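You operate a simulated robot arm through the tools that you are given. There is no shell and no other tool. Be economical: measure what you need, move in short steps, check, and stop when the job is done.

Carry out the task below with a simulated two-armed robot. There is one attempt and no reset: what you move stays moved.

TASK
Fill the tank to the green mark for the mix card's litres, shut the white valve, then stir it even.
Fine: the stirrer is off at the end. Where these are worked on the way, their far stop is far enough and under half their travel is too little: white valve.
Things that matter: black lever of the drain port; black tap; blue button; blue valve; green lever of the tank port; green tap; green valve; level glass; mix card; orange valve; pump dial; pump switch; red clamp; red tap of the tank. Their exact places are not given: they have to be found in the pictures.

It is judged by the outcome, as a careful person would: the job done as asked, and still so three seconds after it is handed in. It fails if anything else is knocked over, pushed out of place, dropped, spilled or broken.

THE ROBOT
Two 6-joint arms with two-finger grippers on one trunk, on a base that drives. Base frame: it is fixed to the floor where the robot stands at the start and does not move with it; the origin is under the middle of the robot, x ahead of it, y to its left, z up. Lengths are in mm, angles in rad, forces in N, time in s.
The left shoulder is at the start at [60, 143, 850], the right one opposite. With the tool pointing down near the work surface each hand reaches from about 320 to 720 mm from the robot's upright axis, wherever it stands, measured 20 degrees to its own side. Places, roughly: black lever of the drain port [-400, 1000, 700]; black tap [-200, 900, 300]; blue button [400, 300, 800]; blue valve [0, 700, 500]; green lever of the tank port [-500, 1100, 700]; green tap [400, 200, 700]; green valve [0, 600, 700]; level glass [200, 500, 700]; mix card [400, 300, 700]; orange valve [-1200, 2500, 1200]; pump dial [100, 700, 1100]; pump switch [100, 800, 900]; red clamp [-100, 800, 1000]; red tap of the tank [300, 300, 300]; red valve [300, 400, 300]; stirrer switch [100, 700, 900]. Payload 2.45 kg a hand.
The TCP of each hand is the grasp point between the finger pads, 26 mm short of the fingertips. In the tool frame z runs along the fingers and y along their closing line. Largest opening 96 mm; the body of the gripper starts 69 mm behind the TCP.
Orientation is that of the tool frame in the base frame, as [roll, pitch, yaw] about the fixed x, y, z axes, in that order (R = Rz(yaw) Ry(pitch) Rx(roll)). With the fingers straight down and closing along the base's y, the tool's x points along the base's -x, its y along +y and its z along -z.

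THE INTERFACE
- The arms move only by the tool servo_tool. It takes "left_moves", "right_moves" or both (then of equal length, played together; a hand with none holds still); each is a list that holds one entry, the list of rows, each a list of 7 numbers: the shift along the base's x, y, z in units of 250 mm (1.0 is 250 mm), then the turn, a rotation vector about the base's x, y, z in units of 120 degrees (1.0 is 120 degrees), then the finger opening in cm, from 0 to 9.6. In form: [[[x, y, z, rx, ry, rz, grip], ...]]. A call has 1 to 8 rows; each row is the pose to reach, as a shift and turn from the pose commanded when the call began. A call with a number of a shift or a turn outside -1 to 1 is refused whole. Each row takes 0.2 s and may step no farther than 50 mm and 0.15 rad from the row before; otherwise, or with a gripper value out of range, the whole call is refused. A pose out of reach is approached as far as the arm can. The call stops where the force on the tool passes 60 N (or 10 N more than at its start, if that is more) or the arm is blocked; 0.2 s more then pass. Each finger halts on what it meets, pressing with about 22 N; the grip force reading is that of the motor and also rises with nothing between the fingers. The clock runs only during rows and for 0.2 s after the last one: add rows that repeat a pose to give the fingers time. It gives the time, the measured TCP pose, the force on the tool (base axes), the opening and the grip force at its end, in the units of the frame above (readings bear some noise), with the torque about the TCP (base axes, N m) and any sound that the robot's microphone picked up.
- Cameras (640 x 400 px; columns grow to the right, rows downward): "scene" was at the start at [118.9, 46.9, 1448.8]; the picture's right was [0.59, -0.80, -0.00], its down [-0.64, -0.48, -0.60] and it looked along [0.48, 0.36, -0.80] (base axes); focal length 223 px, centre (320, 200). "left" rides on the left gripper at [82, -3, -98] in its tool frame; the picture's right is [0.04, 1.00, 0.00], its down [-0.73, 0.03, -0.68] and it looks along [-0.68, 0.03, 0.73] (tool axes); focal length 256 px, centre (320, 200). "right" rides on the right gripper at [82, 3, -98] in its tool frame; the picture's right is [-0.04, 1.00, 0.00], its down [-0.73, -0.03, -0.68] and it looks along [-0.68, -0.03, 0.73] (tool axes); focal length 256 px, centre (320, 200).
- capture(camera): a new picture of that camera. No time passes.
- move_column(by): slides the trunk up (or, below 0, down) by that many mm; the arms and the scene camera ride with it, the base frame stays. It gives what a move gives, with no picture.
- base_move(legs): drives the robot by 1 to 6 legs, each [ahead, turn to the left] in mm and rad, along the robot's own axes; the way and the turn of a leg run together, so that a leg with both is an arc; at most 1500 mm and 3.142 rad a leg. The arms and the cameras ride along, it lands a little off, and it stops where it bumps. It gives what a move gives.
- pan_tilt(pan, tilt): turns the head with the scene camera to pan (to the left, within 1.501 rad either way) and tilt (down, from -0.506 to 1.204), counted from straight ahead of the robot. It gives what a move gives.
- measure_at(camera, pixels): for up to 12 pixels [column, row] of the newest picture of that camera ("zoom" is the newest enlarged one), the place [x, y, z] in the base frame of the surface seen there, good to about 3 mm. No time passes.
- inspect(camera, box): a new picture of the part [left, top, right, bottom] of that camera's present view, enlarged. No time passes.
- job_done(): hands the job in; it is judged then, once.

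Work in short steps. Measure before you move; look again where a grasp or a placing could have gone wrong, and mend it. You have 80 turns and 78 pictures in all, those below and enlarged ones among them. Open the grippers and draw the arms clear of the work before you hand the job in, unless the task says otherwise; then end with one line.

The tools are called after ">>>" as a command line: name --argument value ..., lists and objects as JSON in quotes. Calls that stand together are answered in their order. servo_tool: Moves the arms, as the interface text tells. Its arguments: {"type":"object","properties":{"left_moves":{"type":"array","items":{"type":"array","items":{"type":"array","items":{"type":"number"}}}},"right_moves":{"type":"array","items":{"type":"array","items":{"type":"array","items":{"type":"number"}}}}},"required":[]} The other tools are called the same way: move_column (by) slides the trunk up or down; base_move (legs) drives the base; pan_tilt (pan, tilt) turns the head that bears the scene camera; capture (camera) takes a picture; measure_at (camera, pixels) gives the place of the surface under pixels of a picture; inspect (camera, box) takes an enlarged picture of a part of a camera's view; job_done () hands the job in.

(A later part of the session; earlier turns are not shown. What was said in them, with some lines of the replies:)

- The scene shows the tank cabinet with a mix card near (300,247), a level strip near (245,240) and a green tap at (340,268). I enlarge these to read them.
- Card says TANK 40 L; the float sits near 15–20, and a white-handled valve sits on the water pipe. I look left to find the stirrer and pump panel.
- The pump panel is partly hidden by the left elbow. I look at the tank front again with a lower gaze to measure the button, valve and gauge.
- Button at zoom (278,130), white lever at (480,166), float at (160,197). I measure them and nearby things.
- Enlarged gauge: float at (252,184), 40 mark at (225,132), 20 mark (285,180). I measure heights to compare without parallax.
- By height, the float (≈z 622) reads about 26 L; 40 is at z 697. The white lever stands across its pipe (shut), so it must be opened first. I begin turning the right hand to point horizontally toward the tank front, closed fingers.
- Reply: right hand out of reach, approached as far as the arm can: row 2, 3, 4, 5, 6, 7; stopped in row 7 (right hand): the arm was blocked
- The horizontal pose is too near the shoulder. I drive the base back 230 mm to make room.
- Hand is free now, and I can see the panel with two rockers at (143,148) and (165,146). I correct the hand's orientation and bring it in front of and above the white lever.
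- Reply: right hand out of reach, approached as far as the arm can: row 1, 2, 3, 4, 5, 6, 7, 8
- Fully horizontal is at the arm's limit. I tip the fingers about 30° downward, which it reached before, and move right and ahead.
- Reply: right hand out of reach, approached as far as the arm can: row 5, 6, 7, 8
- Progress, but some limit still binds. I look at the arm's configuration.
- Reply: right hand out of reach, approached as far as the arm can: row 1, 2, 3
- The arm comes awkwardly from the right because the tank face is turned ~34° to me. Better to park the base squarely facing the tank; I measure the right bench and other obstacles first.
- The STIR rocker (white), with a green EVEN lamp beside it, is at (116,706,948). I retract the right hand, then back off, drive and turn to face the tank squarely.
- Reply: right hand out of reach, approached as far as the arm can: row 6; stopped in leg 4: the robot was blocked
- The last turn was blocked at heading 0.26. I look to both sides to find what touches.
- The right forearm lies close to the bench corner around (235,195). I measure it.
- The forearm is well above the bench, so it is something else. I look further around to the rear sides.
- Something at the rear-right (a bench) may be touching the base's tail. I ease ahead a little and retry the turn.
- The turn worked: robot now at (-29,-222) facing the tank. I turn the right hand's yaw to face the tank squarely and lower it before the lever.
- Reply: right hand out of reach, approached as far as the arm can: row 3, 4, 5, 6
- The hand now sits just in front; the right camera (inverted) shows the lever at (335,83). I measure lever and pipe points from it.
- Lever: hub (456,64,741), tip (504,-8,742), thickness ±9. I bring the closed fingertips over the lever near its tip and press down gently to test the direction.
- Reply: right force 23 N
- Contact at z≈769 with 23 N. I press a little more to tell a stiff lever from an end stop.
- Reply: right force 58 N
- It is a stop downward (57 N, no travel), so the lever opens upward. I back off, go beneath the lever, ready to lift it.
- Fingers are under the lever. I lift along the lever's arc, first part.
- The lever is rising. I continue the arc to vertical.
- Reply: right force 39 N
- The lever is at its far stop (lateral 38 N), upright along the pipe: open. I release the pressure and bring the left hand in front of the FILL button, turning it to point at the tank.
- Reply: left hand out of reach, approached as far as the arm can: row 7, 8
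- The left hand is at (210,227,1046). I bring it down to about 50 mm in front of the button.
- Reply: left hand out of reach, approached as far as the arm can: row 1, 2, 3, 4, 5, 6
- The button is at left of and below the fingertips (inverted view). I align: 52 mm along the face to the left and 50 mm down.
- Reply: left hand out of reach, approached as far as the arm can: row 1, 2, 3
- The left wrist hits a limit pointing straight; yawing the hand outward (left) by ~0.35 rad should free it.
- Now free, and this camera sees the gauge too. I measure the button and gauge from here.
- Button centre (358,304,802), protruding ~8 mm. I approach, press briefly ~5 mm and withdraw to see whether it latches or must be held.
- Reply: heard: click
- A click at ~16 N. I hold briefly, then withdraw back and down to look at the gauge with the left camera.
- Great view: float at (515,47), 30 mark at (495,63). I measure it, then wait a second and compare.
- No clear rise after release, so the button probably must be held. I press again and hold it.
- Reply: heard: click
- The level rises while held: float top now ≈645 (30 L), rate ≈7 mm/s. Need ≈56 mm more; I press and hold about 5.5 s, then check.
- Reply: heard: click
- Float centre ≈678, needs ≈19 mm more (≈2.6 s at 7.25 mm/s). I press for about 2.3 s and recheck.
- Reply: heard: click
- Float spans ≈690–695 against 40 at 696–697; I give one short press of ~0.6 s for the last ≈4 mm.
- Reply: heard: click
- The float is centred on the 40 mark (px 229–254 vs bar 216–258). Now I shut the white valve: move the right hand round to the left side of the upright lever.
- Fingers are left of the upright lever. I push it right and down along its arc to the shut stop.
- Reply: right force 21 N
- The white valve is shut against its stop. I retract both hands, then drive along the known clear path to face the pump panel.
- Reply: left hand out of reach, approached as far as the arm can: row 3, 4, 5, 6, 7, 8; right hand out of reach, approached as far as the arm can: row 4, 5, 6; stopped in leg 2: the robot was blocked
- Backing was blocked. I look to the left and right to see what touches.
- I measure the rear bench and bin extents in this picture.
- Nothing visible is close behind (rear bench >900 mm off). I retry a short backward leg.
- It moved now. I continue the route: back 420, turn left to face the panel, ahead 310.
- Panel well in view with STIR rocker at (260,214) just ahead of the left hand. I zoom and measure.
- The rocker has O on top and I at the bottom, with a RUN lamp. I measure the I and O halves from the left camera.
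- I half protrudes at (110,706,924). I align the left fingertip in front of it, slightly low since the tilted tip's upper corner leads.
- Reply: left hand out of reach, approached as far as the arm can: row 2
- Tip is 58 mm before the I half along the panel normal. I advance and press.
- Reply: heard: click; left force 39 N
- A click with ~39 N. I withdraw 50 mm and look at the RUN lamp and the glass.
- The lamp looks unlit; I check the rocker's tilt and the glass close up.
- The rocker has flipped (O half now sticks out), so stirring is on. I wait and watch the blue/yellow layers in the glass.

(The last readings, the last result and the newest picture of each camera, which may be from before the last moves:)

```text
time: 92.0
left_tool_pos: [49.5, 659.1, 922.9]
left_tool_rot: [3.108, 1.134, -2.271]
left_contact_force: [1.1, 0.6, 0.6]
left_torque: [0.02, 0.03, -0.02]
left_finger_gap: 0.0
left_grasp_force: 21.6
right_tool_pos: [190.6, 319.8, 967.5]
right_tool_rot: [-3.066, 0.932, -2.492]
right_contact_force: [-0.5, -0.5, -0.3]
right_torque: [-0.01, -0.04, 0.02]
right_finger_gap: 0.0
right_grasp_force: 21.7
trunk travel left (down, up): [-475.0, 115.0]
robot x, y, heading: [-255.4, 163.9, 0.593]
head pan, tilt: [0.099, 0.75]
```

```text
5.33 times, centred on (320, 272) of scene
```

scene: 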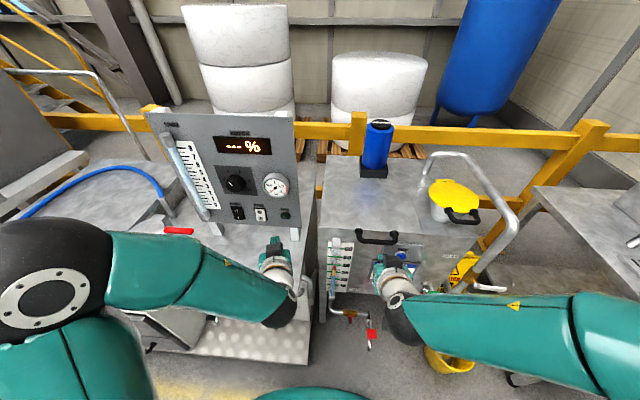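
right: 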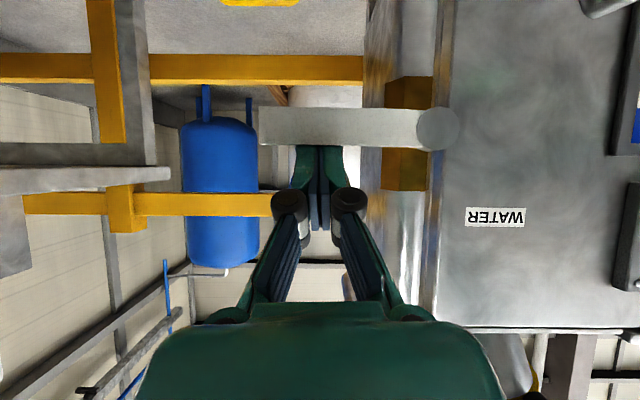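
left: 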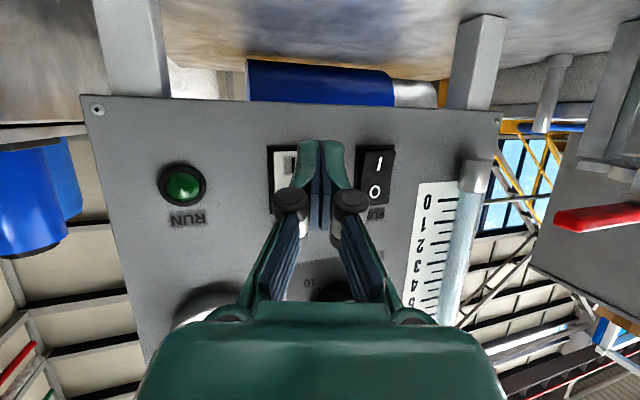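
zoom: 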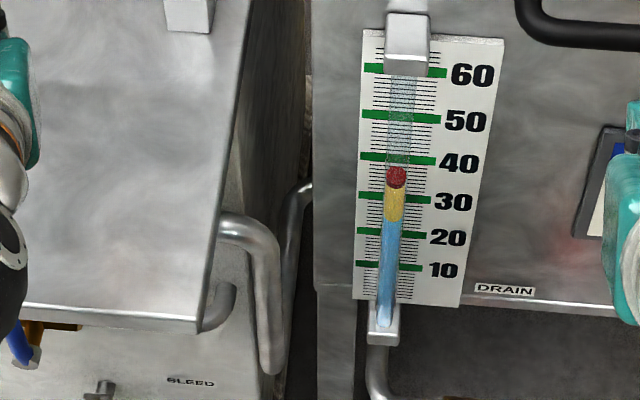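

The yellow layer seems slightly paler: mixing slowly. I wait longer.

>>> servo_tool --left_moves '[[[0, 0, 0, 0, 0, 0, 0], [0, 0, 0, 0, 0, 0, 0], [0, 0, 0, 0, 0, 0, 0], [0, 0, 0, 0, 0, 0, 0], [0, 0, 0, 0, 0, 0, 0], [0, 0, 0, 0, 0, 0, 0], [0, 0, 0, 0, 0, 0, 0], [0, 0, 0, 0, 0, 0, 0]]]'

>>> servo_tool --left_moves '[[[0, 0, 0, 0, 0, 0, 0], [0, 0, 0, 0, 0, 0, 0], [0, 0, 0, 0, 0, 0, 0], [0, 0, 0, 0, 0, 0, 0], [0, 0, 0, 0, 0, 0, 0], [0, 0, 0, 0, 0, 0, 0], [0, 0, 0, 0, 0, 0, 0], [0, 0, 0, 0, 0, 0, 0]]]'

>>> servo_tool --left_moves '[[[0, 0, 0, 0, 0, 0, 0], [0, 0, 0, 0, 0, 0, 0], [0, 0, 0, 0, 0, 0, 0], [0, 0, 0, 0, 0, 0, 0], [0, 0, 0, 0, 0, 0, 0], [0, 0, 0, 0, 0, 0, 0], [0, 0, 0, 0, 0, 0, 0], [0, 0, 0, 0, 0, 0, 0]]]'

>>> servo_tool --left_moves '[[[0, 0, 0, 0, 0, 0, 0], [0, 0, 0, 0, 0, 0, 0], [0, 0, 0, 0, 0, 0, 0], [0, 0, 0, 0, 0, 0, 0], [0, 0, 0, 0, 0, 0, 0], [0, 0, 0, 0, 0, 0, 0], [0, 0, 0, 0, 0, 0, 0], [0, 0, 0, 0, 0, 0, 0]]]'

>>> inspect --camera "scene" --box '[300, 235, 340, 310]'

>>> capture --camera "scene"

```text
time: 93.8
left_tool_pos: [50.0, 657.9, 922.9]
left_tool_rot: [3.108, 1.134, -2.272]
left_contact_force: [0.3, 0.1, -0.5]
left_torque: [-0.02, 0.03, 0.0]
left_finger_gap: 0.0
left_grasp_force: 21.7
right_tool_pos: [191.6, 318.3, 968.9]
right_tool_rot: [-3.068, 0.932, -2.491]
right_contact_force: [0.8, 0.0, 0.2]
right_torque: [0.01, 0.0, 0.0]
right_finger_gap: 0.1
right_grasp_force: 22.1
trunk travel left (down, up): [-475.0, 115.0]
robot x, y, heading: [-257.4, 166.0, 0.583]
head pan, tilt: [0.099, 0.75]
```

```text
time: 95.7
left_tool_pos: [49.8, 659.9, 923.6]
left_tool_rot: [3.107, 1.134, -2.27]
left_contact_force: [0.5, 0.5, 0.5]
left_torque: [-0.01, -0.01, 0.0]
left_finger_gap: 0.3
left_grasp_force: 21.7
right_tool_pos: [190.6, 318.5, 969.7]
right_tool_rot: [-3.066, 0.932, -2.493]
right_contact_force: [0.7, -0.5, 0.1]
right_torque: [-0.01, -0.01, 0.03]
right_finger_gap: 0.2
right_grasp_force: 21.8
trunk travel left (down, up): [-475.0, 115.0]
robot x, y, heading: [-256.3, 162.7, 0.592]
head pan, tilt: [0.099, 0.75]
```

```text
time: 97.5
left_tool_pos: [49.3, 658.4, 923.3]
left_tool_rot: [3.11, 1.134, -2.27]
left_contact_force: [0.7, -0.7, -0.1]
left_torque: [-0.02, -0.02, -0.01]
left_finger_gap: 0.2
left_grasp_force: 22.0
right_tool_pos: [191.6, 317.6, 969.6]
right_tool_rot: [-3.066, 0.933, -2.491]
right_contact_force: [-0.1, 0.9, 1.2]
right_torque: [-0.01, 0.02, 0.0]
right_finger_gap: 0.0
right_grasp_force: 22.1
trunk travel left (down, up): [-475.0, 115.0]
robot x, y, heading: [-253.9, 168.0, 0.594]
head pan, tilt: [0.099, 0.75]
```

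```text
time: 99.2
left_tool_pos: [49.4, 658.0, 922.9]
left_tool_rot: [3.107, 1.134, -2.27]
left_contact_force: [-0.3, -0.5, 0.6]
left_torque: [0.01, 0.03, 0.0]
left_finger_gap: 0.1
left_grasp_force: 21.7
right_tool_pos: [191.1, 319.1, 969.1]
right_tool_rot: [-3.065, 0.933, -2.493]
right_contact_force: [0.2, 0.0, -0.2]
right_torque: [0.0, 0.0, 0.02]
right_finger_gap: 0.0
right_grasp_force: 22.0
trunk travel left (down, up): [-475.0, 115.0]
robot x, y, heading: [-258.0, 166.5, 0.59]
head pan, tilt: [0.099, 0.75]
```

```text
5.33 times, centred on (320, 272) of scene
```

zoom: 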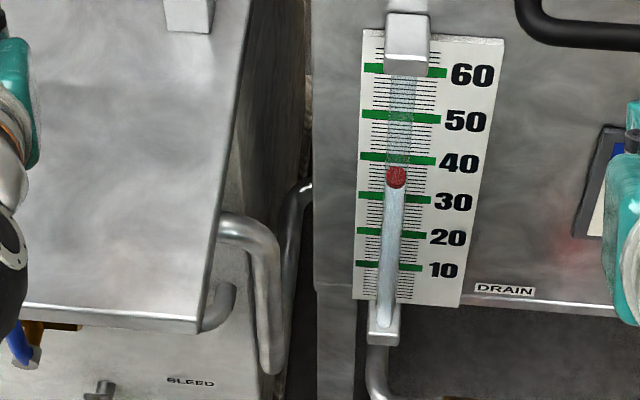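

```text
21 pictures are left
```

scene: 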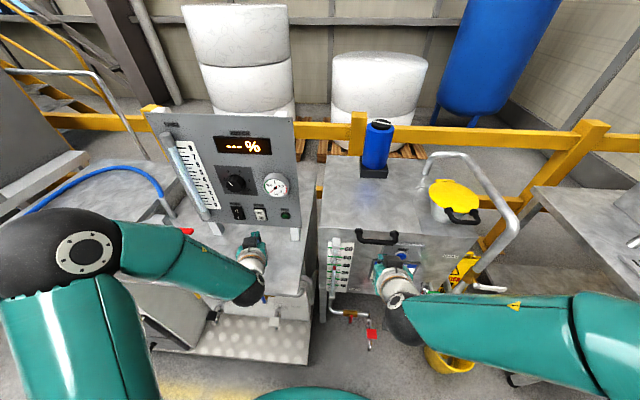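

The glass is now one even colour. I press the O half (z≈953) to switch the stirrer off.

>>> servo_tool --left_moves '[[[0.004, -0.007, 0.124, 0, 0, 0, 0], [0.104, 0.06, 0.124, 0, 0, 0, 0], [0.157, 0.096, 0.124, 0, 0, 0, 0], [0.183, 0.114, 0.124, 0, 0, 0, 0], [0.2, 0.125, 0.124, 0, 0, 0, 0]]]'

>>> servo_tool --left_moves '[[[-0.1, -0.067, 0, 0, 0, 0, 0], [-0.2, -0.134, 0, 0, 0, 0, 0], [-0.3, -0.2, 0, 0, 0, 0, 0]]]'

>>> inspect --camera "scene" --box '[230, 190, 310, 240]'

>>> inspect --camera "scene" --box '[310, 225, 390, 275]'

```text
time: 100.5
left_tool_pos: [93.6, 685.7, 954.2]
left_tool_rot: [3.11, 1.131, -2.271]
left_contact_force: [-39.9, -27.5, 4.6]
left_torque: [0.1, -0.09, 0.01]
left_finger_gap: 0.1
left_grasp_force: 21.8
right_tool_pos: [187.4, 315.6, 971.4]
right_tool_rot: [-3.068, 0.936, -2.493]
right_contact_force: [-0.4, 0.1, 0.2]
right_torque: [0.01, 0.02, 0.02]
right_finger_gap: 0.0
right_grasp_force: 21.8
trunk travel left (down, up): [-475.0, 115.0]
robot x, y, heading: [-260.5, 160.8, 0.587]
head pan, tilt: [0.099, 0.75]
heard: click
```

```text
time: 101.2
left_tool_pos: [23.2, 639.9, 953.2]
left_tool_rot: [3.114, 1.137, -2.269]
left_contact_force: [-0.4, -0.5, 0.5]
left_torque: [-0.02, 0.02, 0.02]
left_finger_gap: 0.0
left_grasp_force: 21.6
right_tool_pos: [190.4, 318.1, 969.9]
right_tool_rot: [-3.066, 0.931, -2.494]
right_contact_force: [-0.9, 0.3, -0.3]
right_torque: [0.01, 0.0, -0.01]
right_finger_gap: 0.0
right_grasp_force: 22.1
trunk travel left (down, up): [-475.0, 115.0]
robot x, y, heading: [-255.7, 163.2, 0.59]
head pan, tilt: [0.099, 0.75]
```

```text
8.00 times, centred on (270, 215) of scene
```

zoom: 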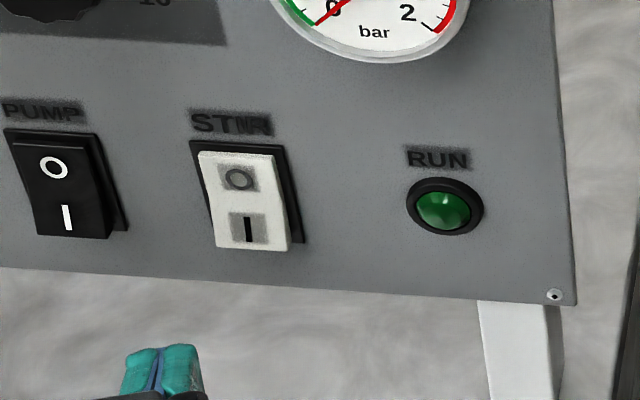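

```text
8.00 times, centred on (350, 250) of scene
```

zoom: 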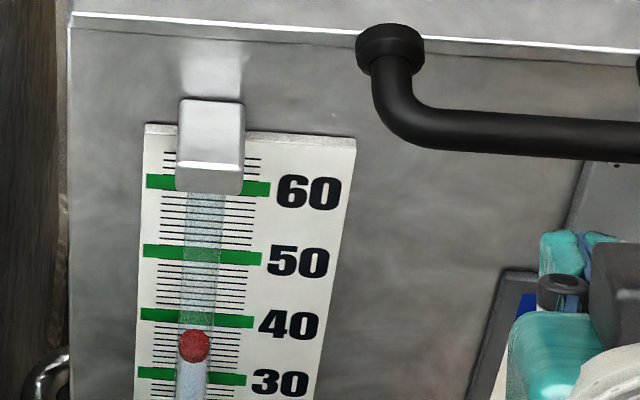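

Stirrer is off again. I verify the float's height and the white lever before clearing the arms.

>>> measure_at --camera "zoom" --pixels '[[195, 345], [195, 335], [195, 356], [235, 322], [235, 318]]'

>>> inspect --camera "scene" --box '[430, 230, 530, 310]'

```text
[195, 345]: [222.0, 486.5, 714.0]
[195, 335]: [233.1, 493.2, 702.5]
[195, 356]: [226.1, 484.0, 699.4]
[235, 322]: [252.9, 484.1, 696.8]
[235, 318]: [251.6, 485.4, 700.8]
```

```text
5.00 times, centred on (480, 270) of scene
```

zoom: 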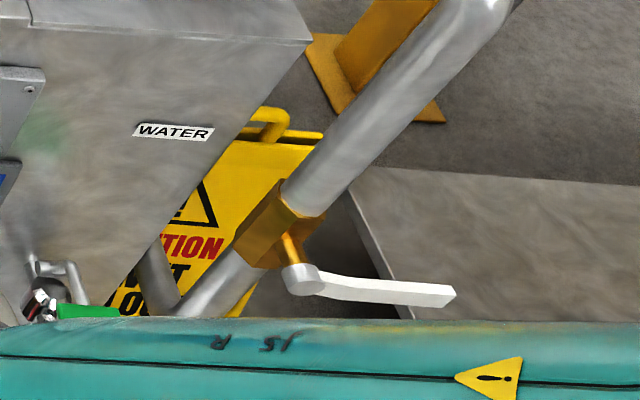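

Float top ≈700 (centre on the 40 mark), valve shut, stirrer off. I back the robot away and open the grippers.

>>> base_move --legs '[[-250, 0]]'

>>> servo_tool --left_moves '[[[0, 0, 0, 0, 0, 0, 9], [0, 0, 0, 0, 0, 0, 9], [0, 0, 0, 0, 0, 0, 9], [0, 0, 0, 0, 0, 0, 9]]]' --right_moves '[[[0, 0, 0, 0, 0, 0, 9], [0, 0, 0, 0, 0, 0, 9], [0, 0, 0, 0, 0, 0, 9], [0, 0, 0, 0, 0, 0, 9]]]'

>>> capture --camera "scene"

```text
time: 103.1
left_tool_pos: [-185.2, 499.0, 953.1]
left_tool_rot: [3.111, 1.137, -2.269]
left_contact_force: [-0.8, -0.1, 0.5]
left_torque: [0.0, 0.03, -0.05]
left_finger_gap: 0.0
left_grasp_force: 22.0
right_tool_pos: [-20.0, 177.3, 970.8]
right_tool_rot: [-3.067, 0.934, -2.493]
right_contact_force: [-0.1, -0.2, -0.3]
right_torque: [-0.02, 0.0, 0.01]
right_finger_gap: 0.0
right_grasp_force: 21.9
trunk travel left (down, up): [-475.0, 115.0]
robot x, y, heading: [-468.4, 28.7, 0.585]
head pan, tilt: [0.099, 0.75]
```

```text
time: 104.1
left_tool_pos: [-185.2, 500.2, 953.0]
left_tool_rot: [3.108, 1.133, -2.272]
left_contact_force: [-0.8, 0.4, 0.6]
left_torque: [0.01, 0.01, -0.01]
left_finger_gap: 90.1
left_grasp_force: 0.2
right_tool_pos: [-18.8, 180.4, 968.6]
right_tool_rot: [-3.067, 0.933, -2.494]
right_contact_force: [-0.3, -0.1, 0.4]
right_torque: [-0.04, 0.02, 0.01]
right_finger_gap: 90.1
right_grasp_force: 0.1
trunk travel left (down, up): [-475.0, 115.0]
robot x, y, heading: [-466.0, 22.2, 0.584]
head pan, tilt: [0.099, 0.75]
```

```text
17 pictures are left
```

scene: 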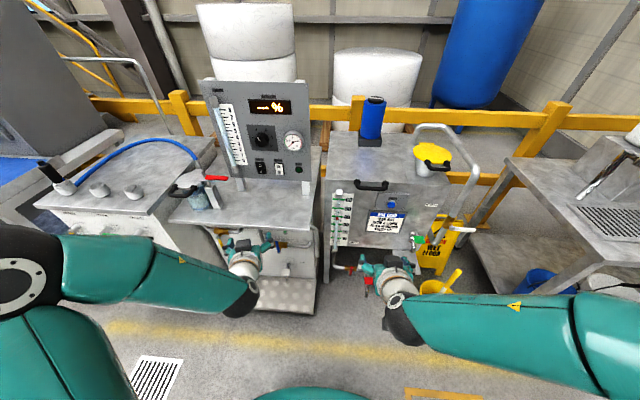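

Everything is in place and the arms are clear, so I hand the job in.

>>> job_done

```text
The job is handed in.
```

The tank is filled to the 40 L mark on the mix card, the white valve is shut against its stop, the liquid in the glass is one even colour, and the stirrer is off.
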